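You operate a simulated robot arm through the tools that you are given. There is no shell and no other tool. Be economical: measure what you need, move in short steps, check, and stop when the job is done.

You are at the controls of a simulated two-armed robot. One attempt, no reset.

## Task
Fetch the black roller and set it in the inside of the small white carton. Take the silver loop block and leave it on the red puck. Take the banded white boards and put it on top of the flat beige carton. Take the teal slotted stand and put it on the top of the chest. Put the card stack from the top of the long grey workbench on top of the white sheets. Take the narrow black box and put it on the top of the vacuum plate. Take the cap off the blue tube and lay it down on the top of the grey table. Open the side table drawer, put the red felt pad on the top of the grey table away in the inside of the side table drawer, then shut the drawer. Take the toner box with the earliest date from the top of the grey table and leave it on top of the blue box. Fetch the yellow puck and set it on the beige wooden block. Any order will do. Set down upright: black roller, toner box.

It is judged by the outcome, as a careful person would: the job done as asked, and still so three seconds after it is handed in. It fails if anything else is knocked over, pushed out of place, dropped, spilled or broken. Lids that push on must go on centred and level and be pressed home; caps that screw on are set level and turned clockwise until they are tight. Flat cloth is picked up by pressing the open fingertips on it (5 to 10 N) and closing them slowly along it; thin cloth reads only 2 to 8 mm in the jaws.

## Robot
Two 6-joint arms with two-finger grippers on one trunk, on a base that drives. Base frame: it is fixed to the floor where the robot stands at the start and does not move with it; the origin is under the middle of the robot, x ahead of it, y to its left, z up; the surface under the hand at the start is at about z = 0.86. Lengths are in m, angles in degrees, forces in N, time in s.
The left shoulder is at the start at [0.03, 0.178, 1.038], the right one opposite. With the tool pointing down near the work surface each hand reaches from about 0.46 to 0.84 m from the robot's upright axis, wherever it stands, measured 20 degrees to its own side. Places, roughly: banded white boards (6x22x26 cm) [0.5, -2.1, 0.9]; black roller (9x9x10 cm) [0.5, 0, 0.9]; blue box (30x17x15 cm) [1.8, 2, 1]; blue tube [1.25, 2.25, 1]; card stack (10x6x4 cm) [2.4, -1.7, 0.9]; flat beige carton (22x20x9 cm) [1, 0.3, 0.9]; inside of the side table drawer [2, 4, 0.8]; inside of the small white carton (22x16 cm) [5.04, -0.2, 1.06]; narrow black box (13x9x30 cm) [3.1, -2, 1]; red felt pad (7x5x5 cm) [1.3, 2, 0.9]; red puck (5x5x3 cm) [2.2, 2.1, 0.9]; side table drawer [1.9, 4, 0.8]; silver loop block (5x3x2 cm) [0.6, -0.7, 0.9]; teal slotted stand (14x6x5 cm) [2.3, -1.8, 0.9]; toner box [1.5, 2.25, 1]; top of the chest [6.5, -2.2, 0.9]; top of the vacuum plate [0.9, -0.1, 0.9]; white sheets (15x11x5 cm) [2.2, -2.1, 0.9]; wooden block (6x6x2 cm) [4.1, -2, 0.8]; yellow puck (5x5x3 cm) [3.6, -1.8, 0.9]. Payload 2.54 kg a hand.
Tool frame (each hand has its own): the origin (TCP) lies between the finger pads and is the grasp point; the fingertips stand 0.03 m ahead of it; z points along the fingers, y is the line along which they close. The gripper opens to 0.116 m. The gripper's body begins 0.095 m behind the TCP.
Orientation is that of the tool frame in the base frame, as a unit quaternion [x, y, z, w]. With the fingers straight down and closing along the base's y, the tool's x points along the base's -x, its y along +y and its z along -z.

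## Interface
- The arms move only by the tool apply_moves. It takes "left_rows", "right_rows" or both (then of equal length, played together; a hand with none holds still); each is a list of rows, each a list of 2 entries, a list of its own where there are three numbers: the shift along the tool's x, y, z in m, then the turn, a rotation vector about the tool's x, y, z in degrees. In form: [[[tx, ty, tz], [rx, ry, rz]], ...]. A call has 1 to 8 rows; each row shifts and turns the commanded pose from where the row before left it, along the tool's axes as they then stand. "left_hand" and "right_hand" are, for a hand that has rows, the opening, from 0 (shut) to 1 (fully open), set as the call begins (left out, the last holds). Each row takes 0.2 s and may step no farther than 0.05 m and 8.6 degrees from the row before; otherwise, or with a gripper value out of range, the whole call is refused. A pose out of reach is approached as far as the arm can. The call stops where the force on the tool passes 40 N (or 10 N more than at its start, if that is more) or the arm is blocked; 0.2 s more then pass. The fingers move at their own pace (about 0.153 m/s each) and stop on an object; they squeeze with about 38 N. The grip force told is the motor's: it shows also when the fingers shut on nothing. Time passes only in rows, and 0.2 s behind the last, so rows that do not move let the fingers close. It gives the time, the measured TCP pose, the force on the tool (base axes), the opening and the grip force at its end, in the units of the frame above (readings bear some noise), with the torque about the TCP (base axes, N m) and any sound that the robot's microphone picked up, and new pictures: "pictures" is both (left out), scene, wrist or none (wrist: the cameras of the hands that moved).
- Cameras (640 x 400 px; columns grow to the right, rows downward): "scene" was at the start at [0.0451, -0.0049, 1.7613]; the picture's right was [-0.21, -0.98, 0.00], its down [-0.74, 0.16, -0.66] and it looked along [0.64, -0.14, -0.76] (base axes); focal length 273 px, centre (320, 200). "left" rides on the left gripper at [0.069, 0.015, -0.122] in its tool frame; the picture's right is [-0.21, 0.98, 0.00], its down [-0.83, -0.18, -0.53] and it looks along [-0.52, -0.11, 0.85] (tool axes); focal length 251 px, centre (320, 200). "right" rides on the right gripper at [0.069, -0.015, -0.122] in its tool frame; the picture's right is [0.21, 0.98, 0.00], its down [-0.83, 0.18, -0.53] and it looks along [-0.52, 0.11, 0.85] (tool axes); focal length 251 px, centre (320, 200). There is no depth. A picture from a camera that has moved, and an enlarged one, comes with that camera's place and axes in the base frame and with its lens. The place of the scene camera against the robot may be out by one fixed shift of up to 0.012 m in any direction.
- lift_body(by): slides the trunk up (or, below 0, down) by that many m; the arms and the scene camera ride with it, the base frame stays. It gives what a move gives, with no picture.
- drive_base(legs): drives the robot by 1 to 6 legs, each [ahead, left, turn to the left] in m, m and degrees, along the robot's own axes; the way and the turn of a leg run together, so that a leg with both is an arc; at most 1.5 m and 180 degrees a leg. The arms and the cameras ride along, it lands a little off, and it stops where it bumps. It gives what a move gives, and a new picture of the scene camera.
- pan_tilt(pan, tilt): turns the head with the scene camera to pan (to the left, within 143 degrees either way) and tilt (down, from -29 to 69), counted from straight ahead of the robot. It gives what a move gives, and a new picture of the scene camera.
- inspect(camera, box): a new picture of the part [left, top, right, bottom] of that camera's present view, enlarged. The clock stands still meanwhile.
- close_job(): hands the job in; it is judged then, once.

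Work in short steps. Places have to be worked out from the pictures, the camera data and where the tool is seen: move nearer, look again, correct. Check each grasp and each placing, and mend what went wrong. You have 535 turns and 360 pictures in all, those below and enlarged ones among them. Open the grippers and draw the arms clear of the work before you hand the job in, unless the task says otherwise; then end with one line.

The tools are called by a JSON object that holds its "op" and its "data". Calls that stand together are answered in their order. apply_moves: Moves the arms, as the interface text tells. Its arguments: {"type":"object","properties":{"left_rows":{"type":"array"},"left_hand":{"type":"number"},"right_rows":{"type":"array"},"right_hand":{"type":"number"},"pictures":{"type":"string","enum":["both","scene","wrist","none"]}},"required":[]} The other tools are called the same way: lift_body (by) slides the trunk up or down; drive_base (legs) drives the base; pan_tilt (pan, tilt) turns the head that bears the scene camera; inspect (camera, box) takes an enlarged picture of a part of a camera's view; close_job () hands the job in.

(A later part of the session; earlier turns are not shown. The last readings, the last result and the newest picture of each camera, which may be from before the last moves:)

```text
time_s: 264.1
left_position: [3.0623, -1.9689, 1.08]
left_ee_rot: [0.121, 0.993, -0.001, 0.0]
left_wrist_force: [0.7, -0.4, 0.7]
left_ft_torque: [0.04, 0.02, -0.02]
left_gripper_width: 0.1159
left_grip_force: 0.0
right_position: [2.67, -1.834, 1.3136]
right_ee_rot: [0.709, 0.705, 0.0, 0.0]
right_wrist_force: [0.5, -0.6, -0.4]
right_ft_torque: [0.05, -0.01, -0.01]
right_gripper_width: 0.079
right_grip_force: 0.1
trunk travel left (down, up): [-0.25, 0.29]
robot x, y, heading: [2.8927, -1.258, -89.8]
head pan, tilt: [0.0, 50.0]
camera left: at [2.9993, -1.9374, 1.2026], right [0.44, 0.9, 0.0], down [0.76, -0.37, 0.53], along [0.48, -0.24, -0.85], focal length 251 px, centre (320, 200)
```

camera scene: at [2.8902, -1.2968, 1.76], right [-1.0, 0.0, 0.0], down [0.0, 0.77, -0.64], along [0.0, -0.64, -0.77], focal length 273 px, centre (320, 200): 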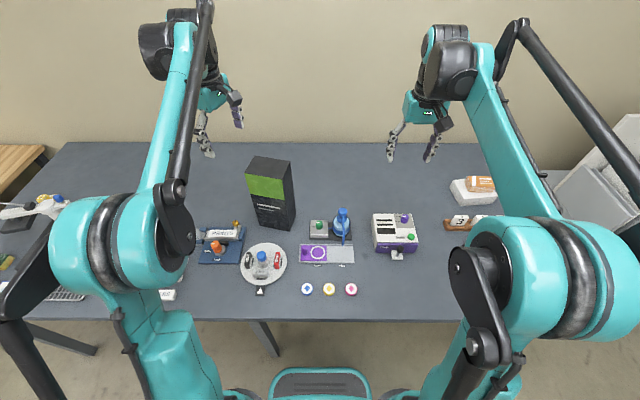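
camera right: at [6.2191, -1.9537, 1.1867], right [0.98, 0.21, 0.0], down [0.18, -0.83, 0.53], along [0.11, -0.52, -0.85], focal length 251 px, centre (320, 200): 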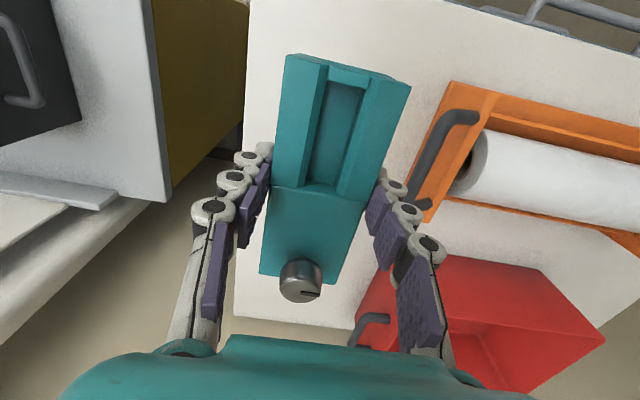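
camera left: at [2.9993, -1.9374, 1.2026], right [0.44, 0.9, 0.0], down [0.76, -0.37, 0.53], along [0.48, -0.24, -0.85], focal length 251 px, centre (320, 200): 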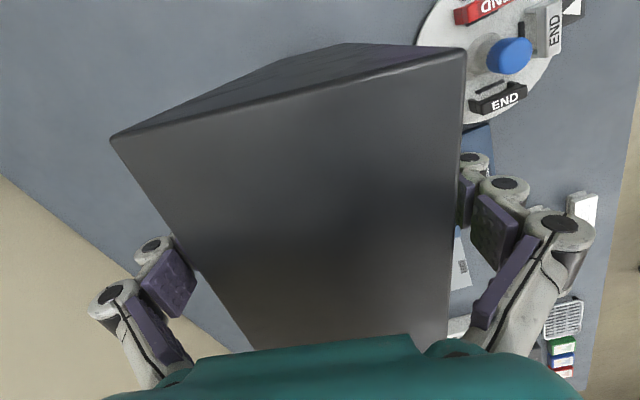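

Both pads straddle the box. Close and check the width, then lift.

{"op": "apply_moves", "data": {"left_rows": [[[0, 0, 0], [0, 0, 0]], [[0, 0, 0], [0, 0, 0]], [[0, 0, 0], [0, 0, 0]]], "left_hand": 0, "pictures": "none"}}

{"op": "apply_moves", "data": {"left_rows": [[[0, 0, -0.01], [0, 0, 0]], [[0, 0, -0.03], [0, 0, 0]], [[0, 0, -0.04], [0, 0, 0]], [[0, 0, -0.045], [0, 0, 0]], [[0, 0, -0.045], [0, 0, 0]], [[0, 0, -0.045], [0, 0, 0]], [[0, 0, -0.045], [0, 0, 0]]], "pictures": "scene"}}

```text
time_s: 264.9
left_position: [3.0617, -1.9676, 1.0816]
left_ee_rot: [0.12, 0.993, 0.0, 0.0]
left_wrist_force: [0.2, 4.6, 5.7]
left_ft_torque: [0.23, -0.11, 0.15]
left_gripper_width: 0.0894
left_grip_force: 37.9
right_position: [2.6694, -1.833, 1.3158]
right_ee_rot: [0.71, 0.705, 0.0, 0.0]
right_wrist_force: [0.6, -0.2, -0.7]
right_ft_torque: [0.0, 0.0, -0.02]
right_gripper_width: 0.0791
right_grip_force: 0.1
trunk travel left (down, up): [-0.25, 0.29]
robot x, y, heading: [2.8898, -1.2589, -89.9]
head pan, tilt: [0.0, 50.0]
```

```text
time_s: 266.5
left_position: [3.0595, -1.9568, 1.3238]
left_ee_rot: [0.12, 0.993, -0.001, -0.001]
left_wrist_force: [-0.3, 1.3, -6.9]
left_ft_torque: [-0.05, 0.03, 0.03]
left_gripper_width: 0.0894
left_grip_force: 38.2
left hand out of reach, approached as far as the arm can: row 7
right_position: [2.6701, -1.8321, 1.3151]
right_ee_rot: [0.709, 0.705, -0.001, 0.0]
right_wrist_force: [0.5, 0.4, 0.9]
right_ft_torque: [-0.08, 0.02, 0.0]
right_gripper_width: 0.079
right_grip_force: 0.1
trunk travel left (down, up): [-0.25, 0.29]
robot x, y, heading: [2.8905, -1.2585, -90.1]
head pan, tilt: [0.0, 50.0]
camera scene: at [2.8903, -1.2921, 1.7601], right [-1.0, 0.0, 0.0], down [0.0, 0.77, -0.64], along [0.0, -0.64, -0.77], focal length 273 px, centre (320, 200)
```

scene: 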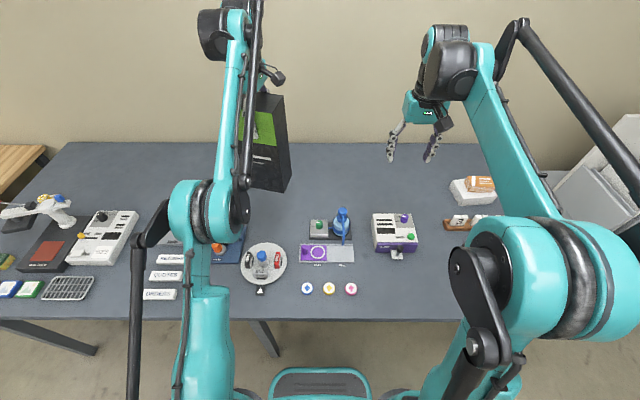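

Box held (89 mm) and lifted. Retract it toward the body, raise the trunk, and drive toward the boards' table.

{"op": "apply_moves", "data": {"left_rows": [[[0.01, 0.04, 0], [0, 0, 0]], [[0.01, 0.04, 0], [0, 0, 0]], [[0.01, 0.04, 0], [0, 0, 0]], [[0.01, 0.04, 0], [0, 0, 0]], [[0.01, 0.03, 0], [0, 0, 0]]], "pictures": "none"}}

{"op": "lift_body", "data": {"by": 0.18}}

{"op": "drive_base", "data": {"legs": [[-0.1, 0, 0], [0, 0, -90], [0.9, 0, 0]]}}

```text
time_s: 267.7
left_position: [3.0561, -1.7596, 1.3217]
left_ee_rot: [0.12, 0.993, 0.0, -0.001]
left_wrist_force: [-0.2, 0.0, -9.6]
left_ft_torque: [-0.03, 0.04, 0.01]
left_gripper_width: 0.0895
left_grip_force: 38.6
right_position: [2.669, -1.8332, 1.3149]
right_ee_rot: [0.71, 0.704, 0.0, 0.0]
right_wrist_force: [-0.3, 0.1, 0.8]
right_ft_torque: [0.0, 0.02, 0.01]
right_gripper_width: 0.0788
right_grip_force: 0.1
trunk travel left (down, up): [-0.25, 0.29]
robot x, y, heading: [2.8942, -1.258, -89.9]
head pan, tilt: [0.0, 50.0]
```

```text
time_s: 269.7
left_position: [3.0561, -1.7627, 1.5027]
left_ee_rot: [0.121, 0.993, -0.001, -0.001]
left_wrist_force: [0.0, 0.2, -8.8]
left_ft_torque: [0.0, 0.05, 0.03]
left_gripper_width: 0.0894
left_grip_force: 38.3
right_position: [2.6708, -1.8343, 1.4932]
right_ee_rot: [0.71, 0.704, 0.0, 0.0]
right_wrist_force: [-0.7, 0.1, -0.4]
right_ft_torque: [-0.02, 0.0, -0.01]
right_gripper_width: 0.079
right_grip_force: 0.1
trunk travel left (down, up): [-0.43, 0.11]
robot x, y, heading: [2.8921, -1.2567, -90.0]
head pan, tilt: [0.0, 50.0]
```

```text
time_s: 279.1
left_position: [1.4714, -1.3266, 1.5031]
left_ee_rot: [0.788, 0.615, 0.0, 0.0]
left_wrist_force: [-0.3, 0.1, -10.0]
left_ft_torque: [0.0, -0.04, -0.02]
left_gripper_width: 0.0893
left_grip_force: 37.9
right_position: [1.3995, -0.9393, 1.4948]
right_ee_rot: [1.0, -0.005, 0.0, -0.001]
right_wrist_force: [-0.4, -0.3, 0.4]
right_ft_torque: [0.02, -0.01, 0.01]
right_gripper_width: 0.0788
right_grip_force: 0.0
trunk travel left (down, up): [-0.43, 0.11]
robot x, y, heading: [1.9741, -1.1625, 180.4]
head pan, tilt: [0.0, 50.0]
camera scene: at [1.9247, -1.1524, 1.94], right [0.0, 1.0, 0.0], down [0.77, 0.0, -0.64], along [-0.64, 0.0, -0.77], focal length 273 px, centre (320, 200)
```

scene: 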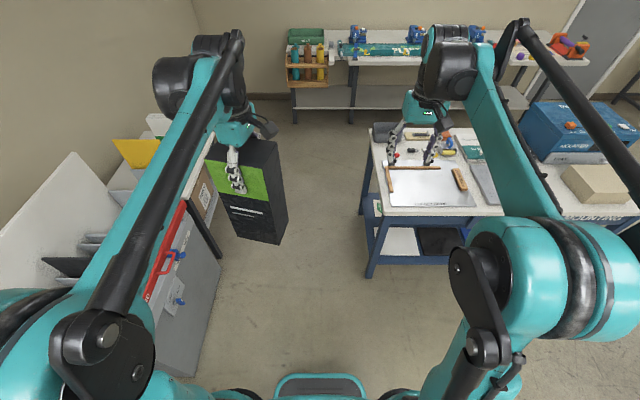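

I'll place the black box on the vacuum plate first: go to bench A's far side.

{"op": "drive_base", "data": {"legs": [[0, -1.22, 0], [0.38, 0, 0]]}}

{"op": "inspect", "data": {"camera": "scene", "box": [160, 100, 460, 300]}}

```text
time_s: 287.3
left_position: [1.096, -0.0852, 1.5012]
left_ee_rot: [0.793, 0.609, 0.0, 0.0]
left_wrist_force: [0.6, 0.3, -9.5]
left_ft_torque: [0.06, -0.03, -0.01]
left_gripper_width: 0.0893
left_grip_force: 37.6
right_position: [1.0311, 0.3024, 1.4945]
right_ee_rot: [1.0, -0.015, 0.0, 0.0]
right_wrist_force: [-0.3, 0.6, -1.0]
right_ft_torque: [-0.03, 0.03, 0.0]
right_gripper_width: 0.0788
right_grip_force: 0.1
trunk travel left (down, up): [-0.43, 0.11]
robot x, y, heading: [1.5992, 0.0705, 178.9]
head pan, tilt: [0.0, 50.0]
camera scene: at [1.5528, 0.0806, 1.9401], right [0.02, 1.0, 0.0], down [0.77, -0.01, -0.64], along [-0.64, 0.01, -0.77], focal length 273 px, centre (320, 200)
```

scene: 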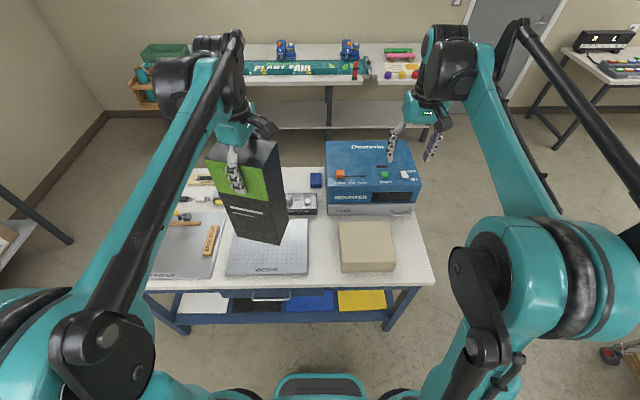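

```text
2.00 times, centred on (310, 200) of scene
camera zoom: at [1.5528, 0.0806, 1.9401], right [0.02, 1.0, 0.0], down [0.77, -0.01, -0.64], along [-0.64, 0.01, -0.77], focal length 546 px, centre (340, 200)
```

zoom: 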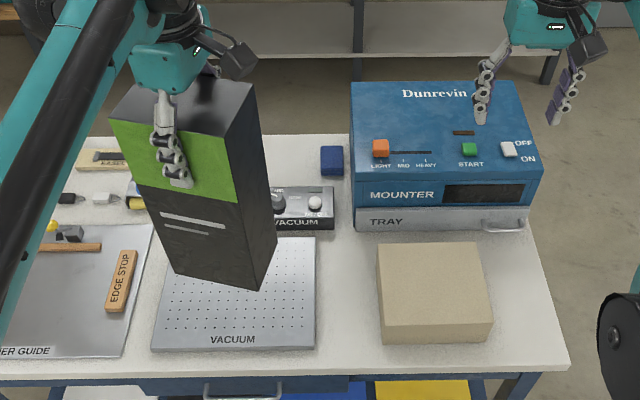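

Plate spans x 0.79–1.07, y −0.31–0.03. Square the box and move it above the plate's centre.

{"op": "apply_moves", "data": {"left_rows": [[[0, 0, 0], [0, 0, -7.5]], [[0, 0, 0], [0, 0, -7.5]], [[-0.0087, -0.0277, 0.03], [0, 0, 0]], [[-0.0087, -0.0277, 0.03], [0, 0, 0]], [[-0.0087, -0.0277, 0.03], [0, 0, 0]], [[-0.0087, -0.0277, 0.03], [0, 0, 0]], [[-0.0087, -0.0277, 0.03], [0, 0, 0]], [[-0.0087, -0.0277, 0.03], [0, 0, 0]]], "pictures": "none"}}

{"op": "inspect", "data": {"camera": "scene", "box": [160, 100, 460, 300]}}

```text
time_s: 289.1
left_position: [0.9236, -0.1418, 1.3191]
left_ee_rot: [0.707, 0.707, 0.0, 0.001]
left_wrist_force: [-0.2, 0.1, -9.1]
left_ft_torque: [0.02, 0.03, -0.03]
left_gripper_width: 0.0894
left_grip_force: 38.3
right_position: [1.0272, 0.3021, 1.4929]
right_ee_rot: [1.0, -0.015, 0.001, -0.001]
right_wrist_force: [-0.5, -0.4, -0.2]
right_ft_torque: [0.0, -0.02, -0.01]
right_gripper_width: 0.079
right_grip_force: 0.1
trunk travel left (down, up): [-0.43, 0.11]
robot x, y, heading: [1.5951, 0.0706, 179.1]
head pan, tilt: [0.0, 50.0]
```

```text
2.00 times, centred on (310, 200) of scene
camera zoom: at [1.5479, 0.0798, 1.9399], right [0.02, 1.0, 0.0], down [0.77, -0.01, -0.64], along [-0.64, 0.01, -0.77], focal length 546 px, centre (340, 200)
```

zoom: 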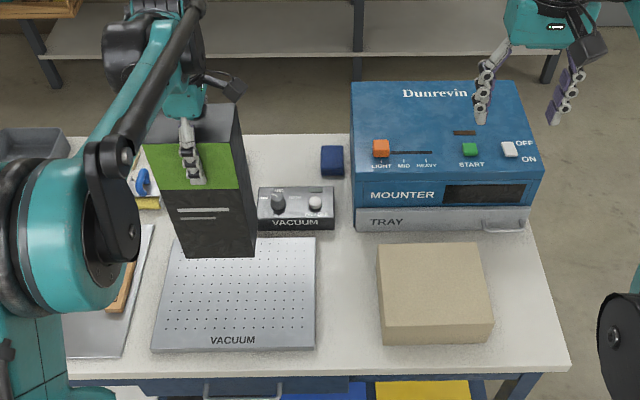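

{"op": "apply_moves", "data": {"left_rows": [[[0, 0.001, 0.035], [0, 0, 0]], [[0, 0.001, 0.035], [0, 0, 0]], [[0, 0, 0.035], [0, 0, 0]], [[0, 0, 0.035], [0, 0, 0]], [[0, 0, 0.02], [0, 0, 0]], [[0, 0, 0.01], [0, 0, 0]]], "pictures": "none"}}

{"op": "inspect", "data": {"camera": "scene", "box": [200, 180, 340, 300]}}

```text
time_s: 290.5
left_position: [0.9291, -0.139, 1.1513]
left_ee_rot: [0.707, 0.707, 0.001, 0.0]
left_wrist_force: [0.0, 0.1, -9.5]
left_ft_torque: [0.04, 0.02, -0.02]
left_gripper_width: 0.0893
left_grip_force: 38.2
right_position: [1.0299, 0.3028, 1.4936]
right_ee_rot: [1.0, -0.014, 0.0, 0.0]
right_wrist_force: [-0.4, 0.1, -0.1]
right_ft_torque: [-0.01, 0.01, 0.03]
right_gripper_width: 0.0792
right_grip_force: 0.1
trunk travel left (down, up): [-0.43, 0.11]
robot x, y, heading: [1.5988, 0.0692, 178.9]
head pan, tilt: [0.0, 50.0]
```

```text
3.33 times, centred on (270, 240) of scene
camera zoom: at [1.5515, 0.0806, 1.94], right [0.02, 1.0, 0.0], down [0.77, -0.01, -0.64], along [-0.64, 0.01, -0.77], focal length 911 px, centre (487, 67)
```

zoom: 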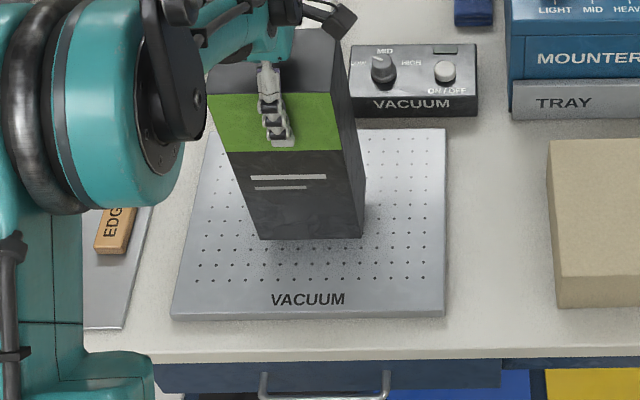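

{"op": "apply_moves", "data": {"left_rows": [[[0, 0, 0.01], [0, 0, 0]], [[0, 0, 0.006], [0, 0, 0]]], "pictures": "none"}}

{"op": "apply_moves", "data": {"left_rows": [[[0, 0, 0.004], [0, 0, 0]], [[0, 0, 0.002], [0, 0, 0]]], "pictures": "none"}}

{"op": "apply_moves", "data": {"left_rows": [[[0, 0, 0.003], [0, 0, 0]], [[0, 0, 0.001], [0, 0, 0]]], "pictures": "none"}}

```text
time_s: 291.1
left_position: [0.9298, -0.1374, 1.1365]
left_ee_rot: [0.707, 0.707, 0.0, 0.0]
left_wrist_force: [-0.3, -0.5, -9.9]
left_ft_torque: [0.04, 0.0, 0.04]
left_gripper_width: 0.0893
left_grip_force: 37.8
right_position: [1.0303, 0.3027, 1.4956]
right_ee_rot: [1.0, -0.014, 0.001, -0.001]
right_wrist_force: [-0.3, -0.2, -0.3]
right_ft_torque: [-0.02, 0.03, 0.01]
right_gripper_width: 0.0787
right_grip_force: 0.1
trunk travel left (down, up): [-0.43, 0.11]
robot x, y, heading: [1.6033, 0.0682, 179.1]
head pan, tilt: [0.0, 50.0]
```

```text
time_s: 291.7
left_position: [0.931, -0.1383, 1.1306]
left_ee_rot: [0.707, 0.707, 0.002, 0.0]
left_wrist_force: [-0.5, -0.2, -8.3]
left_ft_torque: [0.03, 0.01, -0.04]
left_gripper_width: 0.0897
left_grip_force: 38.0
right_position: [1.0306, 0.3025, 1.4948]
right_ee_rot: [1.0, -0.014, 0.0, -0.002]
right_wrist_force: [-0.1, 0.4, 0.4]
right_ft_torque: [0.0, 0.02, -0.01]
right_gripper_width: 0.0789
right_grip_force: 0.1
trunk travel left (down, up): [-0.43, 0.11]
robot x, y, heading: [1.5996, 0.0649, 178.9]
head pan, tilt: [0.0, 50.0]
```

```text
time_s: 292.3
left_position: [0.9292, -0.1377, 1.1265]
left_ee_rot: [0.707, 0.707, 0.0, 0.0]
left_wrist_force: [-0.5, -0.1, -9.3]
left_ft_torque: [0.04, 0.0, 0.0]
left_gripper_width: 0.0893
left_grip_force: 37.3
right_position: [1.0299, 0.3038, 1.4951]
right_ee_rot: [1.0, -0.014, 0.0, -0.001]
right_wrist_force: [0.2, -0.3, 0.0]
right_ft_torque: [0.0, 0.0, 0.04]
right_gripper_width: 0.0789
right_grip_force: 0.1
trunk travel left (down, up): [-0.43, 0.11]
robot x, y, heading: [1.6026, 0.0679, 178.8]
head pan, tilt: [0.0, 50.0]
```

{"op": "apply_moves", "data": {"left_rows": [[[0, 0, 0.003], [0, 0, 0]], [[0, 0, 0.002], [0, 0, 0]]], "pictures": "none"}}

{"op": "apply_moves", "data": {"left_rows": [[[0, 0, 0.003], [0, 0, 0]], [[0, 0, 0.002], [0, 0, 0]]], "pictures": "none"}}

{"op": "inspect", "data": {"camera": "scene", "box": [220, 200, 320, 280]}}

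```text
time_s: 292.9
left_position: [0.9314, -0.1377, 1.1237]
left_ee_rot: [0.708, 0.706, -0.001, 0.0]
left_wrist_force: [-4.9, 0.0, 18.5]
left_ft_torque: [-0.78, 0.25, -0.24]
left_gripper_width: 0.0894
left_grip_force: 37.3
right_position: [1.033, 0.3048, 1.4946]
right_ee_rot: [1.0, -0.014, 0.0, -0.001]
right_wrist_force: [0.6, 0.2, -0.7]
right_ft_torque: [0.0, 0.0, -0.01]
right_gripper_width: 0.0791
right_grip_force: 0.1
trunk travel left (down, up): [-0.43, 0.11]
robot x, y, heading: [1.5984, 0.0656, 178.6]
head pan, tilt: [0.0, 50.0]
```

```text
time_s: 293.5
left_position: [0.9323, -0.1369, 1.1184]
left_ee_rot: [0.707, 0.707, 0.0, -0.001]
left_wrist_force: [-9.0, 1.9, 27.5]
left_ft_torque: [0.12, 0.42, 0.16]
left_gripper_width: 0.0899
left_grip_force: 38.2
right_position: [1.0319, 0.3049, 1.496]
right_ee_rot: [1.0, -0.015, -0.001, 0.0]
right_wrist_force: [-0.7, -0.4, -1.0]
right_ft_torque: [-0.01, 0.0, -0.02]
right_gripper_width: 0.079
right_grip_force: 0.0
trunk travel left (down, up): [-0.43, 0.11]
robot x, y, heading: [1.6033, 0.0678, 178.9]
head pan, tilt: [0.0, 50.0]
```

```text
5.00 times, centred on (270, 240) of scene
camera zoom: at [1.5544, 0.0825, 1.9402], right [0.02, 1.0, 0.0], down [0.77, -0.01, -0.64], along [-0.64, 0.01, -0.77], focal length 1366 px, centre (570, 0)
```

zoom: 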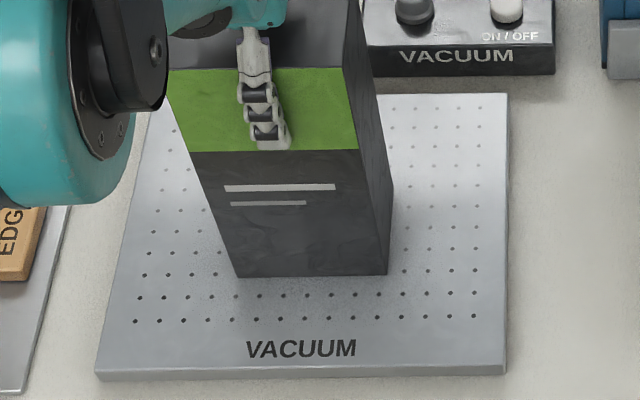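

Box stands on the plate. Ease off 3 mm, open fully and rise straight up.

{"op": "apply_moves", "data": {"left_rows": [[[0, 0, -0.003], [0, 0, 0]], [[0, 0, 0], [0, 0, 0]]], "pictures": "none"}}

{"op": "apply_moves", "data": {"left_rows": [[[0, 0, 0], [0, 0, 0]], [[0, 0, 0], [0, 0, 0]], [[0, 0, 0], [0, 0, 0]], [[0, 0, -0.04], [0, 0, 0]], [[0, 0, -0.045], [0, 0, 0]], [[0, 0, -0.045], [0, 0, 0]], [[0, 0, -0.045], [0, 0, 0]], [[0, 0, -0.045], [0, 0, 0]]], "left_hand": 1.0, "pictures": "scene"}}

```text
time_s: 294.1
left_position: [0.9319, -0.1393, 1.1178]
left_ee_rot: [0.707, 0.707, 0.0, 0.001]
left_wrist_force: [0.4, -0.4, -8.1]
left_ft_torque: [0.05, -0.15, 0.07]
left_gripper_width: 0.0892
left_grip_force: 38.4
right_position: [1.0308, 0.3022, 1.4932]
right_ee_rot: [1.0, -0.015, 0.0, -0.001]
right_wrist_force: [0.4, -0.3, 0.2]
right_ft_torque: [-0.04, -0.03, 0.04]
right_gripper_width: 0.0786
right_grip_force: 0.1
trunk travel left (down, up): [-0.43, 0.11]
robot x, y, heading: [1.6035, 0.0675, 178.7]
head pan, tilt: [0.0, 50.0]
```

```text
time_s: 295.9
left_position: [0.9367, -0.1364, 1.339]
left_ee_rot: [0.708, 0.707, 0.0, -0.001]
left_wrist_force: [0.0, 0.9, 0.5]
left_ft_torque: [0.02, 0.05, 0.04]
left_gripper_width: 0.116
left_grip_force: 0.1
right_position: [1.0324, 0.302, 1.4951]
right_ee_rot: [1.0, -0.015, 0.0, -0.001]
right_wrist_force: [1.4, -0.6, 0.0]
right_ft_torque: [-0.01, -0.02, -0.02]
right_gripper_width: 0.0788
right_grip_force: 0.1
trunk travel left (down, up): [-0.43, 0.11]
robot x, y, heading: [1.6035, 0.0673, 178.9]
head pan, tilt: [0.0, 50.0]
camera scene: at [1.5536, 0.081, 1.9401], right [0.02, 1.0, 0.0], down [0.77, -0.01, -0.64], along [-0.64, 0.01, -0.77], focal length 273 px, centre (320, 200)
```

scene: 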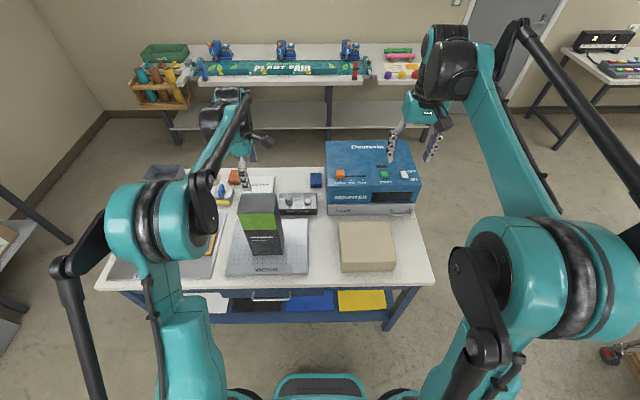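

Black box stands on the vacuum plate. Raise the left hand and drive to the boards' table.

{"op": "apply_moves", "data": {"left_rows": [[[0, 0.03, -0.04], [0, 0, 0]], [[0, 0.03, -0.04], [0, 0, 0]], [[0, 0.03, -0.04], [0, 0, 0]]], "pictures": "none"}}

{"op": "drive_base", "data": {"legs": [[-0.3, 0, 1], [0, 1.33, 0], [1.15, 0, 0]]}}

```text
time_s: 296.7
left_position: [1.024, -0.1329, 1.4606]
left_ee_rot: [0.708, 0.707, -0.001, -0.001]
left_wrist_force: [0.1, 0.3, 1.1]
left_ft_torque: [-0.02, 0.09, 0.01]
left_gripper_width: 0.1159
left_grip_force: 0.1
right_position: [1.0332, 0.3023, 1.4959]
right_ee_rot: [1.0, -0.015, -0.002, 0.0]
right_wrist_force: [0.9, -0.2, 0.0]
right_ft_torque: [-0.01, 0.06, -0.01]
right_gripper_width: 0.0791
right_grip_force: 0.0
trunk travel left (down, up): [-0.43, 0.11]
robot x, y, heading: [1.6012, 0.0702, 179.0]
head pan, tilt: [0.0, 50.0]
```

```text
time_s: 310.8
left_position: [0.1144, -1.4609, 1.459]
left_ee_rot: [0.711, 0.703, 0.0, 0.0]
left_wrist_force: [0.3, 0.4, 0.1]
left_ft_torque: [-0.03, 0.01, 0.01]
left_gripper_width: 0.1162
left_grip_force: 0.0
right_position: [0.129, -1.0257, 1.4946]
right_ee_rot: [1.0, -0.019, 0.0, 0.0]
right_wrist_force: [-0.3, -0.4, -0.5]
right_ft_torque: [0.01, -0.01, 0.01]
right_gripper_width: 0.079
right_grip_force: 0.1
trunk travel left (down, up): [-0.43, 0.11]
robot x, y, heading: [0.6938, -1.2649, 178.5]
head pan, tilt: [0.0, 50.0]
camera scene: at [0.6486, -1.2521, 1.9401], right [0.03, 1.0, 0.0], down [0.77, -0.02, -0.64], along [-0.64, 0.02, -0.77], focal length 273 px, centre (320, 200)
```

scene: 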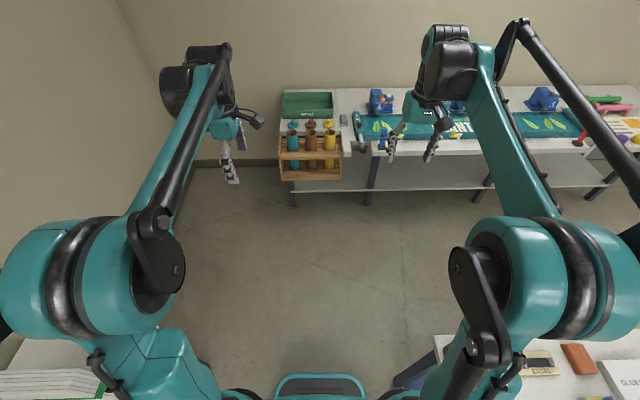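

{"op": "drive_base", "data": {"legs": [[0, 0, 91.5]]}}

{"op": "inspect", "data": {"camera": "scene", "box": [250, 120, 450, 280]}}

```text
time_s: 315.1
left_position: [0.9155, -1.8402, 1.4597]
left_ee_rot: [-0.013, 1.0, 0.0, 0.001]
left_wrist_force: [0.2, -0.3, -0.4]
left_ft_torque: [-0.02, 0.03, 0.01]
left_gripper_width: 0.1161
left_grip_force: 0.0
right_position: [0.4795, -1.8409, 1.4941]
right_ee_rot: [0.708, 0.706, -0.001, 0.0]
right_wrist_force: [0.2, -0.4, -0.4]
right_ft_torque: [-0.02, -0.02, 0.03]
right_gripper_width: 0.0787
right_grip_force: 0.1
trunk travel left (down, up): [-0.43, 0.11]
robot x, y, heading: [0.6999, -1.2632, -89.5]
head pan, tilt: [0.0, 50.0]
camera scene: at [0.6961, -1.3008, 1.9401], right [-1.0, -0.01, 0.0], down [-0.01, 0.77, -0.64], along [0.01, -0.64, -0.77], focal length 273 px, centre (320, 200)
```

scene: 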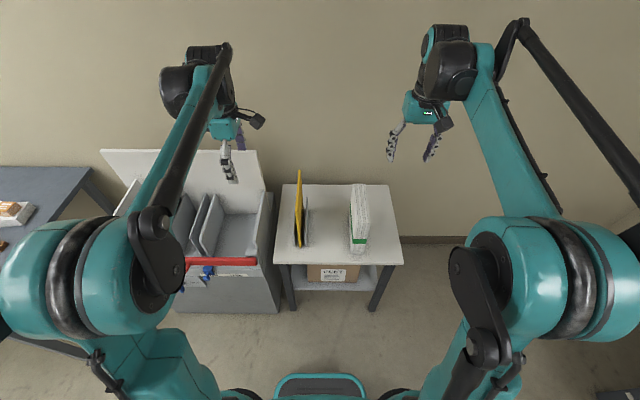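

```text
2.50 times, centred on (350, 200) of scene
camera zoom: at [0.6961, -1.3008, 1.9401], right [-1.0, -0.01, 0.0], down [-0.01, 0.77, -0.64], along [0.01, -0.64, -0.77], focal length 683 px, centre (245, 200)
```

zoom: 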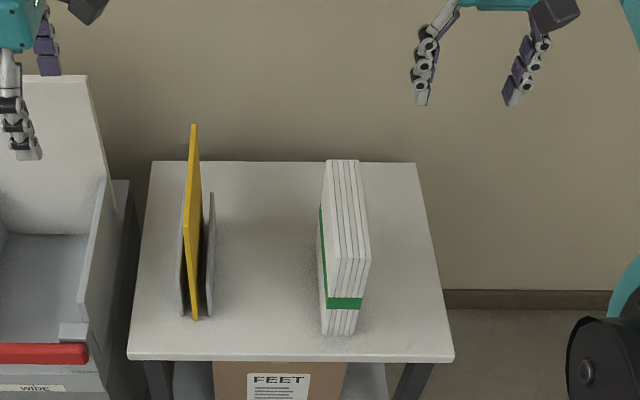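

Boards stand with thickness along x, centre ≈(0.545,-1.985), top ≈1.12. Move the right hand above.

{"op": "apply_moves", "data": {"right_rows": [[[-0.024, 0.011, 0.035], [0, 0, 0]], [[-0.024, 0.011, 0.035], [0, 0, 0]], [[-0.024, 0.011, 0.035], [0, 0, 0]], [[-0.024, 0.011, 0.035], [0, 0, 0]], [[-0.024, 0.011, 0.035], [0, 0, 0]], [[-0.024, 0.011, 0.035], [0, 0, 0]]], "right_hand": 0.9, "pictures": "wrist"}}

```text
time_s: 316.5
left_position: [0.9148, -1.8421, 1.4584]
left_ee_rot: [-0.013, 1.0, 0.001, 0.0]
left_wrist_force: [0.0, -0.9, -0.1]
left_ft_torque: [0.02, 0.02, -0.01]
left_gripper_width: 0.1162
left_grip_force: 0.0
right_position: [0.5399, -1.9871, 1.2838]
right_ee_rot: [0.708, 0.706, -0.001, 0.0]
right_wrist_force: [0.5, -0.4, 0.3]
right_ft_torque: [0.07, -0.01, 0.0]
right_gripper_width: 0.1045
right_grip_force: 0.1
trunk travel left (down, up): [-0.43, 0.11]
robot x, y, heading: [0.7008, -1.2626, -89.3]
head pan, tilt: [0.0, 50.0]
camera right: at [0.5259, -1.9189, 1.4072], right [0.98, 0.21, 0.0], down [0.18, -0.83, 0.53], along [0.11, -0.52, -0.85], focal length 251 px, centre (320, 200)
```

right: 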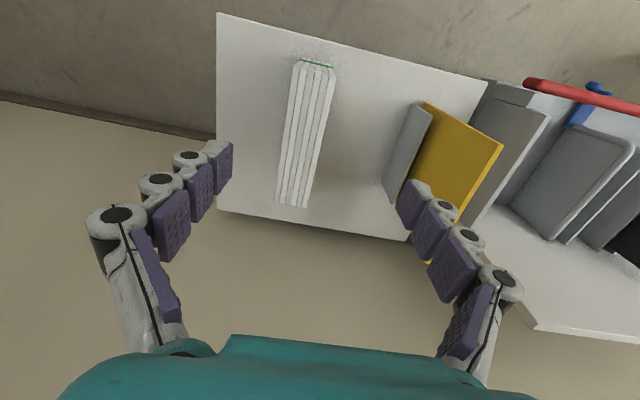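

Refined: boards' top at ≈1.044, centre (0.528,-2.05), table ≈0.785. Move over and partway down.

{"op": "apply_moves", "data": {"right_rows": [[[-0.016, -0.003, 0.03], [0, 0, 0]], [[-0.016, -0.003, 0.04], [0, 0, 0]], [[-0.016, -0.003, 0.04], [0, 0, 0]], [[-0.015, -0.003, 0.04], [0, 0, 0]]], "pictures": "wrist"}}

```text
time_s: 317.5
left_position: [0.9139, -1.842, 1.4569]
left_ee_rot: [-0.014, 1.0, 0.001, 0.0]
left_wrist_force: [-0.6, -0.3, -0.7]
left_ft_torque: [0.03, 0.0, 0.02]
left_gripper_width: 0.1158
left_grip_force: 0.1
right_position: [0.5325, -2.0513, 1.1338]
right_ee_rot: [0.708, 0.706, 0.001, -0.001]
right_wrist_force: [-0.7, -0.7, -0.3]
right_ft_torque: [0.06, 0.0, 0.01]
right_gripper_width: 0.1043
right_grip_force: 0.1
trunk travel left (down, up): [-0.43, 0.11]
robot x, y, heading: [0.6974, -1.2673, -89.3]
head pan, tilt: [0.0, 50.0]
camera right: at [0.518, -1.9824, 1.2571], right [0.98, 0.21, 0.0], down [0.18, -0.83, 0.53], along [0.11, -0.52, -0.85], focal length 251 px, centre (320, 200)
```

right: 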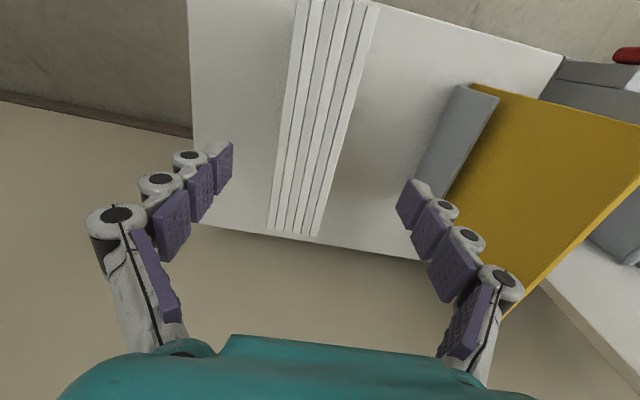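

{"op": "apply_moves", "data": {"right_rows": [[[0, -0.005, 0.03], [0, 0, 0]], [[0, 0, 0.035], [0, 0, 0]], [[0, 0, 0.035], [0, 0, 0]], [[0, 0, 0.035], [0, 0, 0]]], "pictures": "wrist"}}

{"op": "apply_moves", "data": {"right_rows": [[[0, 0, 0], [0, 0, 0]], [[0, 0, 0], [0, 0, 0]], [[0, 0, 0], [0, 0, 0]]], "right_hand": 0, "pictures": "wrist"}}

```text
time_s: 318.5
left_position: [0.9157, -1.8395, 1.4598]
left_ee_rot: [-0.013, 1.0, -0.001, -0.001]
left_wrist_force: [-0.6, -0.1, 0.0]
left_ft_torque: [0.02, -0.02, -0.01]
left_gripper_width: 0.1157
left_grip_force: 0.0
right_position: [0.5231, -2.0302, 1.0121]
right_ee_rot: [0.709, 0.706, -0.001, 0.001]
right_wrist_force: [-0.4, 0.0, 0.2]
right_ft_torque: [-0.02, 0.02, -0.01]
right_gripper_width: 0.1042
right_grip_force: 0.1
right hand out of reach, approached as far as the arm can: row 3, 4
trunk travel left (down, up): [-0.43, 0.11]
robot x, y, heading: [0.6952, -1.2651, -89.2]
head pan, tilt: [0.0, 50.0]
camera right: at [0.5083, -1.9612, 1.1339], right [0.98, 0.21, 0.0], down [0.18, -0.82, 0.54], along [0.11, -0.52, -0.84], focal length 251 px, centre (320, 200)
```

right: 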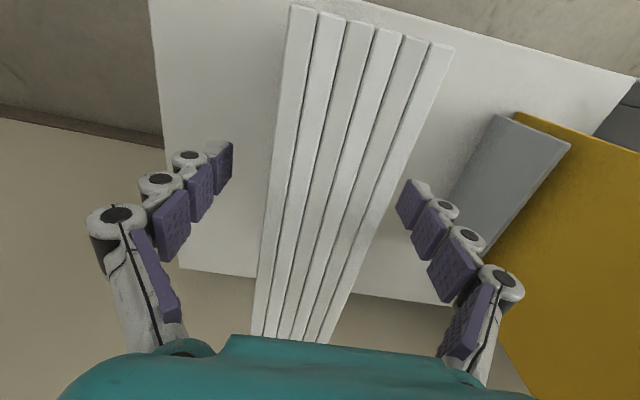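

```text
time_s: 319.3
left_position: [0.915, -1.8405, 1.4586]
left_ee_rot: [-0.013, 1.0, 0.0, 0.0]
left_wrist_force: [-1.2, 0.3, 0.5]
left_ft_torque: [0.02, 0.04, 0.02]
left_gripper_width: 0.1159
left_grip_force: 0.1
right_position: [0.524, -2.0303, 1.0113]
right_ee_rot: [0.707, 0.707, -0.001, 0.001]
right_wrist_force: [1.8, 1.0, 1.6]
right_ft_torque: [0.0, -0.06, 0.07]
right_gripper_width: 0.0593
right_grip_force: 38.3
trunk travel left (down, up): [-0.43, 0.11]
robot x, y, heading: [0.6973, -1.2649, -89.3]
head pan, tilt: [0.0, 50.0]
camera right: at [0.5088, -1.9609, 1.1346], right [0.98, 0.21, 0.0], down [0.18, -0.82, 0.54], along [0.11, -0.52, -0.84], focal length 251 px, centre (320, 200)
```

right: 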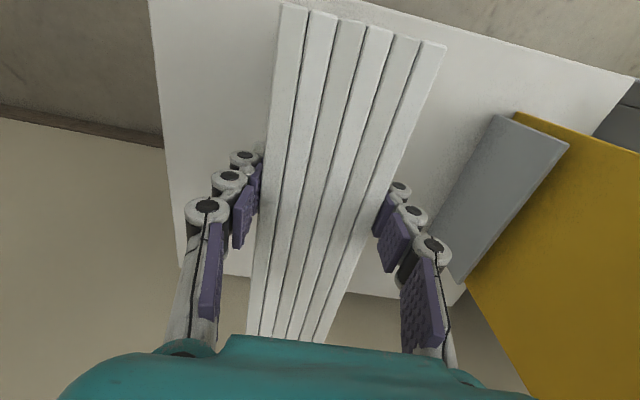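

Gripped at 59 mm. Lift straight with the trunk and check.

{"op": "lift_body", "data": {"by": 0.1}}

{"op": "apply_moves", "data": {"right_rows": [[[0.01, 0, -0.03], [0, 0, 0]], [[0.02, 0, -0.04], [0, 0, 0]], [[0.03, 0, -0.035], [0, 0, 0]], [[0.03, 0, -0.035], [0, 0, 0]], [[0.03, 0, -0.035], [0, 0, 0]], [[0.03, 0, -0.035], [0, 0, 0]]], "pictures": "scene"}}

```text
time_s: 320.7
left_position: [0.9142, -1.8409, 1.5587]
left_ee_rot: [-0.013, 1.0, 0.0, 0.0]
left_wrist_force: [0.2, -0.7, 0.4]
left_ft_torque: [0.02, 0.0, -0.04]
left_gripper_width: 0.116
left_grip_force: 0.0
right_position: [0.5239, -2.0314, 1.1107]
right_ee_rot: [0.708, 0.706, 0.0, 0.001]
right_wrist_force: [0.1, -0.4, -5.1]
right_ft_torque: [0.16, 0.03, -0.01]
right_gripper_width: 0.0594
right_grip_force: 38.3
trunk travel left (down, up): [-0.53, 0.01]
robot x, y, heading: [0.6981, -1.2632, -89.3]
head pan, tilt: [0.0, 50.0]
```

```text
time_s: 322.1
left_position: [0.9141, -1.8382, 1.56]
left_ee_rot: [-0.013, 1.0, 0.0, 0.001]
left_wrist_force: [-0.3, -0.6, 0.2]
left_ft_torque: [0.02, -0.02, -0.02]
left_gripper_width: 0.116
left_grip_force: 0.1
right_position: [0.524, -1.8801, 1.3204]
right_ee_rot: [0.708, 0.706, -0.001, 0.001]
right_wrist_force: [0.3, 0.8, -4.5]
right_ft_torque: [0.13, -0.03, -0.01]
right_gripper_width: 0.0592
right_grip_force: 37.7
trunk travel left (down, up): [-0.53, 0.01]
robot x, y, heading: [0.6962, -1.2651, -89.5]
head pan, tilt: [0.0, 50.0]
camera scene: at [0.6959, -1.2982, 2.0401], right [-1.0, -0.01, 0.0], down [-0.01, 0.77, -0.64], along [0.01, -0.64, -0.77], focal length 273 px, centre (320, 200)
```

scene: 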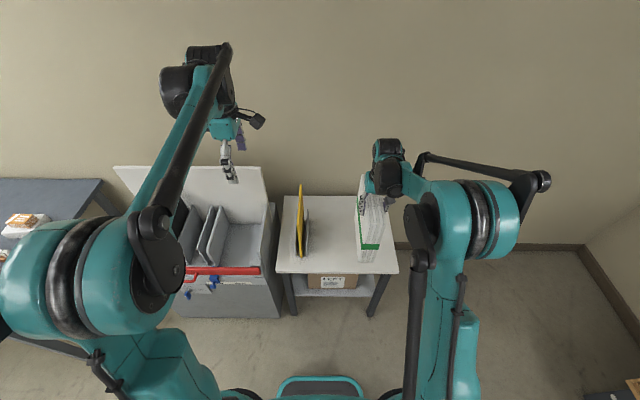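

Boards in hand. Raise a bit more and drive back round to bench A's far side.

{"op": "apply_moves", "data": {"right_rows": [[[0.02, 0, -0.04], [0, 0, 0]], [[0.02, 0, -0.04], [0, 0, 0]], [[0.01, 0, -0.03], [0, 0, 0]]], "pictures": "none"}}

{"op": "drive_base", "data": {"legs": [[0, 0, -90.5], [-1.2, 0, 0]]}}

{"op": "drive_base", "data": {"legs": [[0, -1.34, 0]]}}

```text
time_s: 322.9
left_position: [0.914, -1.8419, 1.5589]
left_ee_rot: [-0.013, 1.0, 0.0, -0.001]
left_wrist_force: [1.2, -0.9, 0.2]
left_ft_torque: [-0.01, 0.04, 0.01]
left_gripper_width: 0.1161
left_grip_force: 0.0
right_position: [0.5249, -1.8296, 1.4291]
right_ee_rot: [0.707, 0.707, 0.0, 0.001]
right_wrist_force: [-1.1, 0.6, -5.4]
right_ft_torque: [0.17, 0.0, 0.0]
right_gripper_width: 0.0593
right_grip_force: 38.0
trunk travel left (down, up): [-0.53, 0.01]
robot x, y, heading: [0.7006, -1.2669, -89.5]
head pan, tilt: [0.0, 50.0]
```

```text
time_s: 332.9
left_position: [1.3373, -1.4974, 1.5599]
left_ee_rot: [0.702, 0.713, 0.0, -0.001]
left_wrist_force: [-0.5, 0.1, 0.3]
left_ft_torque: [0.02, -0.03, 0.01]
left_gripper_width: 0.1159
left_grip_force: 0.1
right_position: [1.3509, -1.1073, 1.4281]
right_ee_rot: [1.0, -0.006, -0.001, 0.0]
right_wrist_force: [-1.0, -0.9, -5.0]
right_ft_torque: [-0.04, -0.19, -0.04]
right_gripper_width: 0.0593
right_grip_force: 38.2
trunk travel left (down, up): [-0.53, 0.01]
robot x, y, heading: [1.9163, -1.2858, 180.0]
head pan, tilt: [0.0, 50.0]
camera scene: at [1.8652, -1.2737, 2.04], right [0.0, 1.0, 0.0], down [0.77, 0.0, -0.64], along [-0.64, 0.0, -0.77], focal length 273 px, centre (320, 200)
```

scene: 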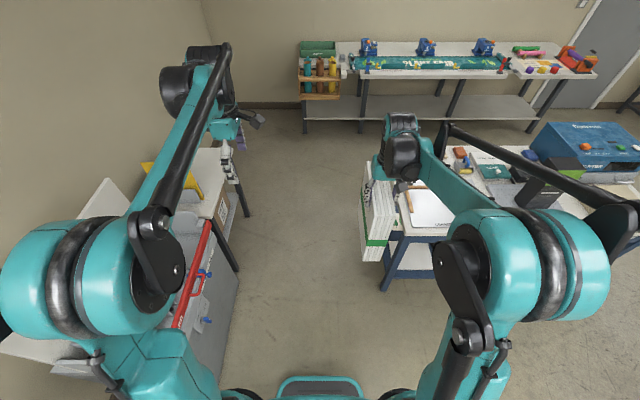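

```text
time_s: 339.6
left_position: [1.3373, -0.1768, 1.5587]
left_ee_rot: [0.699, 0.716, 0.001, 0.0]
left_wrist_force: [0.5, -1.0, -0.2]
left_ft_torque: [-0.01, 0.0, 0.0]
left_gripper_width: 0.1159
left_grip_force: 0.0
right_position: [1.3504, 0.2142, 1.4288]
right_ee_rot: [1.0, -0.004, 0.0, 0.0]
right_wrist_force: [-0.4, -0.3, -4.4]
right_ft_torque: [0.0, -0.18, -0.03]
right_gripper_width: 0.0592
right_grip_force: 38.0
trunk travel left (down, up): [-0.53, 0.01]
robot x, y, heading: [1.9145, 0.0346, -180.0]
head pan, tilt: [0.0, 50.0]
camera scene: at [1.8656, 0.0492, 2.04], right [0.0, 1.0, 0.0], down [0.77, 0.0, -0.64], along [-0.64, 0.0, -0.77], focal length 273 px, centre (320, 200)
```

scene: 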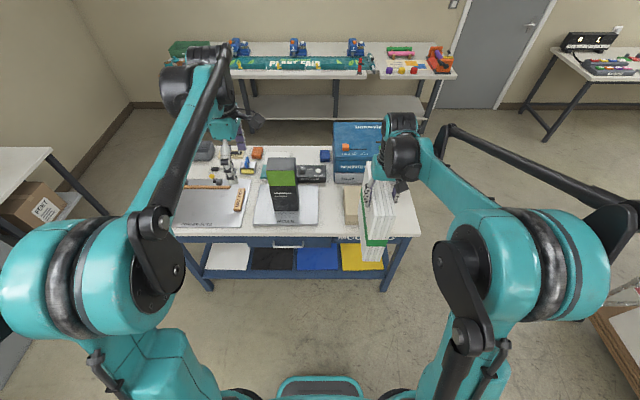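

{"op": "drive_base", "data": {"legs": [[0.29, -0.06, 0]]}}

{"op": "inspect", "data": {"camera": "scene", "box": [240, 140, 440, 280]}}

```text
time_s: 341.6
left_position: [1.0468, -0.1155, 1.5592]
left_ee_rot: [0.702, 0.713, 0.0, 0.0]
left_wrist_force: [0.7, 0.1, 0.2]
left_ft_torque: [0.02, 0.04, 0.05]
left_gripper_width: 0.116
left_grip_force: 0.1
right_position: [1.0609, 0.275, 1.4301]
right_ee_rot: [1.0, -0.006, -0.002, 0.0]
right_wrist_force: [-0.1, 0.1, -5.4]
right_ft_torque: [0.0, -0.1, 0.01]
right_gripper_width: 0.0593
right_grip_force: 38.4
trunk travel left (down, up): [-0.53, 0.01]
robot x, y, heading: [1.6273, 0.0989, 180.0]
head pan, tilt: [0.0, 50.0]
camera scene: at [1.5761, 0.1082, 2.0401], right [0.0, 1.0, 0.0], down [0.77, 0.0, -0.64], along [-0.64, 0.0, -0.77], focal length 273 px, centre (320, 200)
```

scene: 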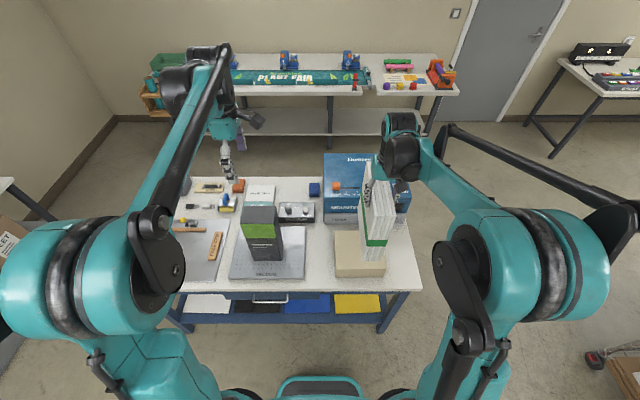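

```text
2.86 times, centred on (340, 210) of scene
camera zoom: at [1.5761, 0.1082, 2.0401], right [0.0, 1.0, 0.0], down [0.77, 0.0, -0.64], along [-0.64, 0.0, -0.77], focal length 781 px, centre (263, 171)
```

zoom: 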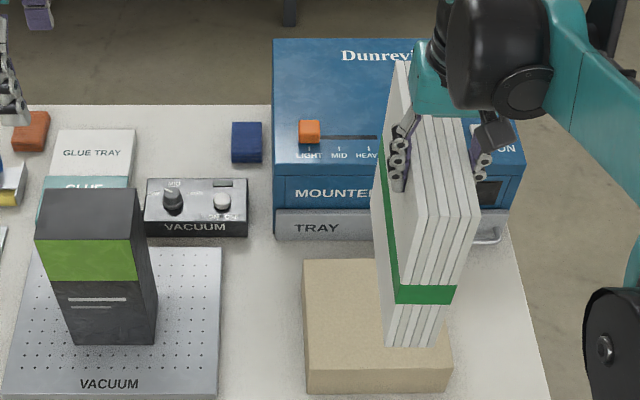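

Carton top centre ≈(0.951,0.284), z≈0.95. Bring the boards over it and down to ~3 cm above.

{"op": "apply_moves", "data": {"right_rows": [[[-0.018, -0.002, 0.04], [0, 0, 0]], [[-0.018, -0.002, 0.04], [0, 0, 0]], [[-0.018, -0.002, 0.04], [0, 0, 0]], [[-0.018, -0.002, 0.04], [0, 0, 0]], [[-0.018, -0.001, 0.04], [0, 0, 0]]], "pictures": "none"}}

{"op": "inspect", "data": {"camera": "scene", "box": [300, 170, 440, 290]}}

```text
time_s: 342.8
left_position: [1.0426, -0.114, 1.5581]
left_ee_rot: [0.702, 0.712, 0.001, 0.001]
left_wrist_force: [-0.4, -0.6, -0.5]
left_ft_torque: [0.01, -0.02, -0.01]
left_gripper_width: 0.116
left_grip_force: 0.1
right_position: [0.9688, 0.285, 1.2277]
right_ee_rot: [1.0, -0.006, 0.0, 0.0]
right_wrist_force: [0.0, 0.8, -4.3]
right_ft_torque: [0.03, -0.17, 0.0]
right_gripper_width: 0.0591
right_grip_force: 38.0
trunk travel left (down, up): [-0.53, 0.01]
robot x, y, heading: [1.6265, 0.0952, 180.1]
head pan, tilt: [0.0, 50.0]
```

```text
3.33 times, centred on (370, 230) of scene
camera zoom: at [1.5703, 0.1091, 2.0399], right [0.0, 1.0, 0.0], down [0.77, 0.0, -0.64], along [-0.64, 0.0, -0.77], focal length 911 px, centre (153, 100)
```

zoom: 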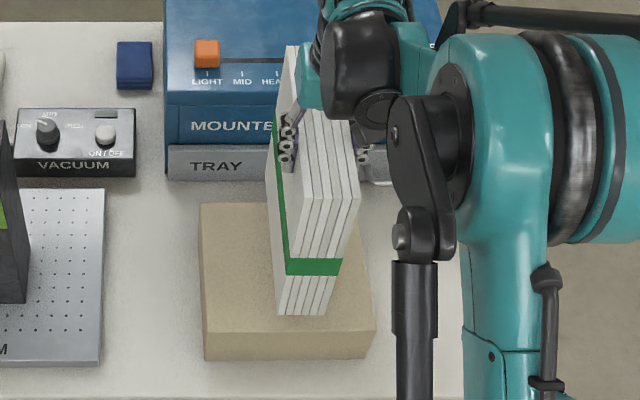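

{"op": "apply_moves", "data": {"right_rows": [[[0, 0, 0.02], [0, 0, 0]], [[0, 0, 0.012], [0, 0, 0]], [[0, 0, 0.006], [0, 0, 0]]], "pictures": "none"}}

{"op": "apply_moves", "data": {"right_rows": [[[0, 0, 0.005], [0, 0, 0]], [[0, 0, 0], [0, 0, 0]]], "pictures": "none"}}

{"op": "apply_moves", "data": {"right_rows": [[[0, 0, 0.004], [0, 0, 0]], [[0, 0, 0], [0, 0, 0]]], "pictures": "none"}}

```text
time_s: 343.6
left_position: [1.0473, -0.1156, 1.5605]
left_ee_rot: [0.702, 0.712, -0.001, 0.0]
left_wrist_force: [1.0, 0.5, 0.0]
left_ft_torque: [0.0, 0.02, -0.01]
left_gripper_width: 0.1161
left_grip_force: 0.0
right_position: [0.9699, 0.2855, 1.1917]
right_ee_rot: [1.0, -0.006, -0.003, 0.0]
right_wrist_force: [0.9, 0.6, 4.5]
right_ft_torque: [0.36, 0.83, -0.03]
right_gripper_width: 0.0595
right_grip_force: 38.2
trunk travel left (down, up): [-0.53, 0.01]
robot x, y, heading: [1.623, 0.0982, 179.8]
head pan, tilt: [0.0, 50.0]
```

```text
time_s: 344.2
left_position: [1.0486, -0.1164, 1.5601]
left_ee_rot: [0.702, 0.712, 0.0, 0.0]
left_wrist_force: [0.1, -0.7, 0.2]
left_ft_torque: [-0.03, -0.01, 0.0]
left_gripper_width: 0.1161
left_grip_force: 0.1
right_position: [0.9722, 0.2842, 1.1888]
right_ee_rot: [1.0, -0.006, -0.002, 0.0]
right_wrist_force: [0.8, -1.7, 28.1]
right_ft_torque: [-0.12, -0.5, 0.0]
right_gripper_width: 0.0595
right_grip_force: 37.7
trunk travel left (down, up): [-0.53, 0.01]
robot x, y, heading: [1.6206, 0.097, 179.7]
head pan, tilt: [0.0, 50.0]
```

```text
time_s: 344.8
left_position: [1.0486, -0.1162, 1.5613]
left_ee_rot: [0.702, 0.712, -0.001, 0.0]
left_wrist_force: [-0.2, 0.0, 0.0]
left_ft_torque: [0.01, -0.02, 0.01]
left_gripper_width: 0.1158
left_grip_force: 0.0
right_position: [0.9722, 0.2838, 1.185]
right_ee_rot: [1.0, -0.006, -0.002, -0.001]
right_wrist_force: [2.9, -1.2, 30.6]
right_ft_torque: [-0.08, -0.18, 0.02]
right_gripper_width: 0.0592
right_grip_force: 37.6
trunk travel left (down, up): [-0.53, 0.01]
robot x, y, heading: [1.6237, 0.0967, 180.0]
head pan, tilt: [0.0, 50.0]
```

On the carton. Ease up 3 mm, check tilt.

{"op": "apply_moves", "data": {"right_rows": [[[0, 0, -0.002], [0, 0, 0]], [[0, 0, 0], [0, 0, 0]]], "pictures": "wrist"}}

{"op": "inspect", "data": {"camera": "scene", "box": [300, 170, 440, 290]}}

```text
time_s: 345.4
left_position: [1.046, -0.1143, 1.5587]
left_ee_rot: [0.701, 0.713, 0.0, -0.001]
left_wrist_force: [0.3, -0.2, -1.1]
left_ft_torque: [0.0, -0.04, 0.0]
left_gripper_width: 0.1161
left_grip_force: 0.0
right_position: [0.9705, 0.2854, 1.185]
right_ee_rot: [1.0, -0.005, -0.001, -0.001]
right_wrist_force: [3.3, -0.5, 3.2]
right_ft_torque: [0.05, 0.06, 0.01]
right_gripper_width: 0.0594
right_grip_force: 38.3
trunk travel left (down, up): [-0.53, 0.01]
robot x, y, heading: [1.6209, 0.0926, 179.9]
head pan, tilt: [0.0, 50.0]
camera right: at [1.0394, 0.2994, 1.3075], right [0.2, -0.98, 0.0], down [-0.83, -0.17, 0.54], along [-0.53, -0.11, -0.84], focal length 251 px, centre (320, 200)
```

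right: 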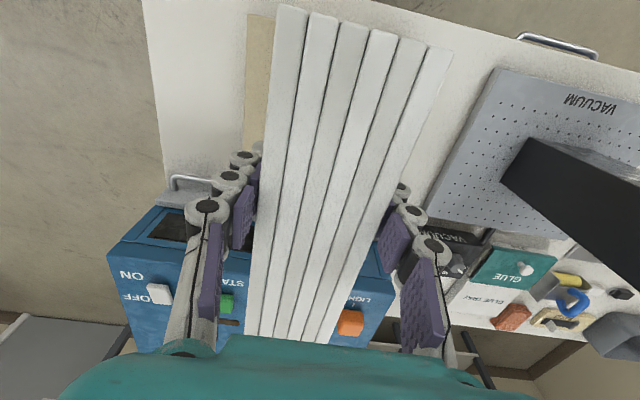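

```text
3.33 times, centred on (370, 230) of scene
camera zoom: at [1.5757, 0.1079, 2.0399], right [0.0, 1.0, 0.0], down [0.77, 0.0, -0.64], along [-0.64, 0.0, -0.77], focal length 911 px, centre (153, 100)
```

zoom: 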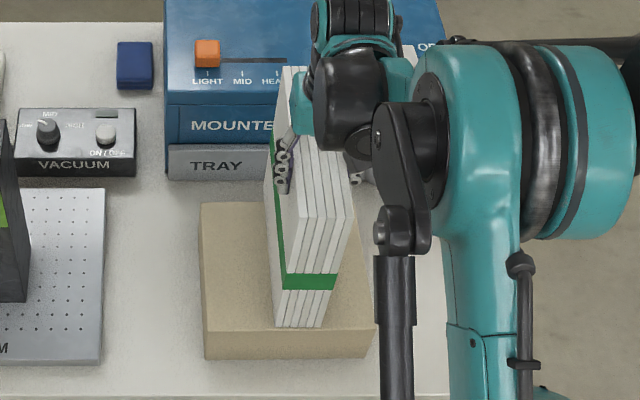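

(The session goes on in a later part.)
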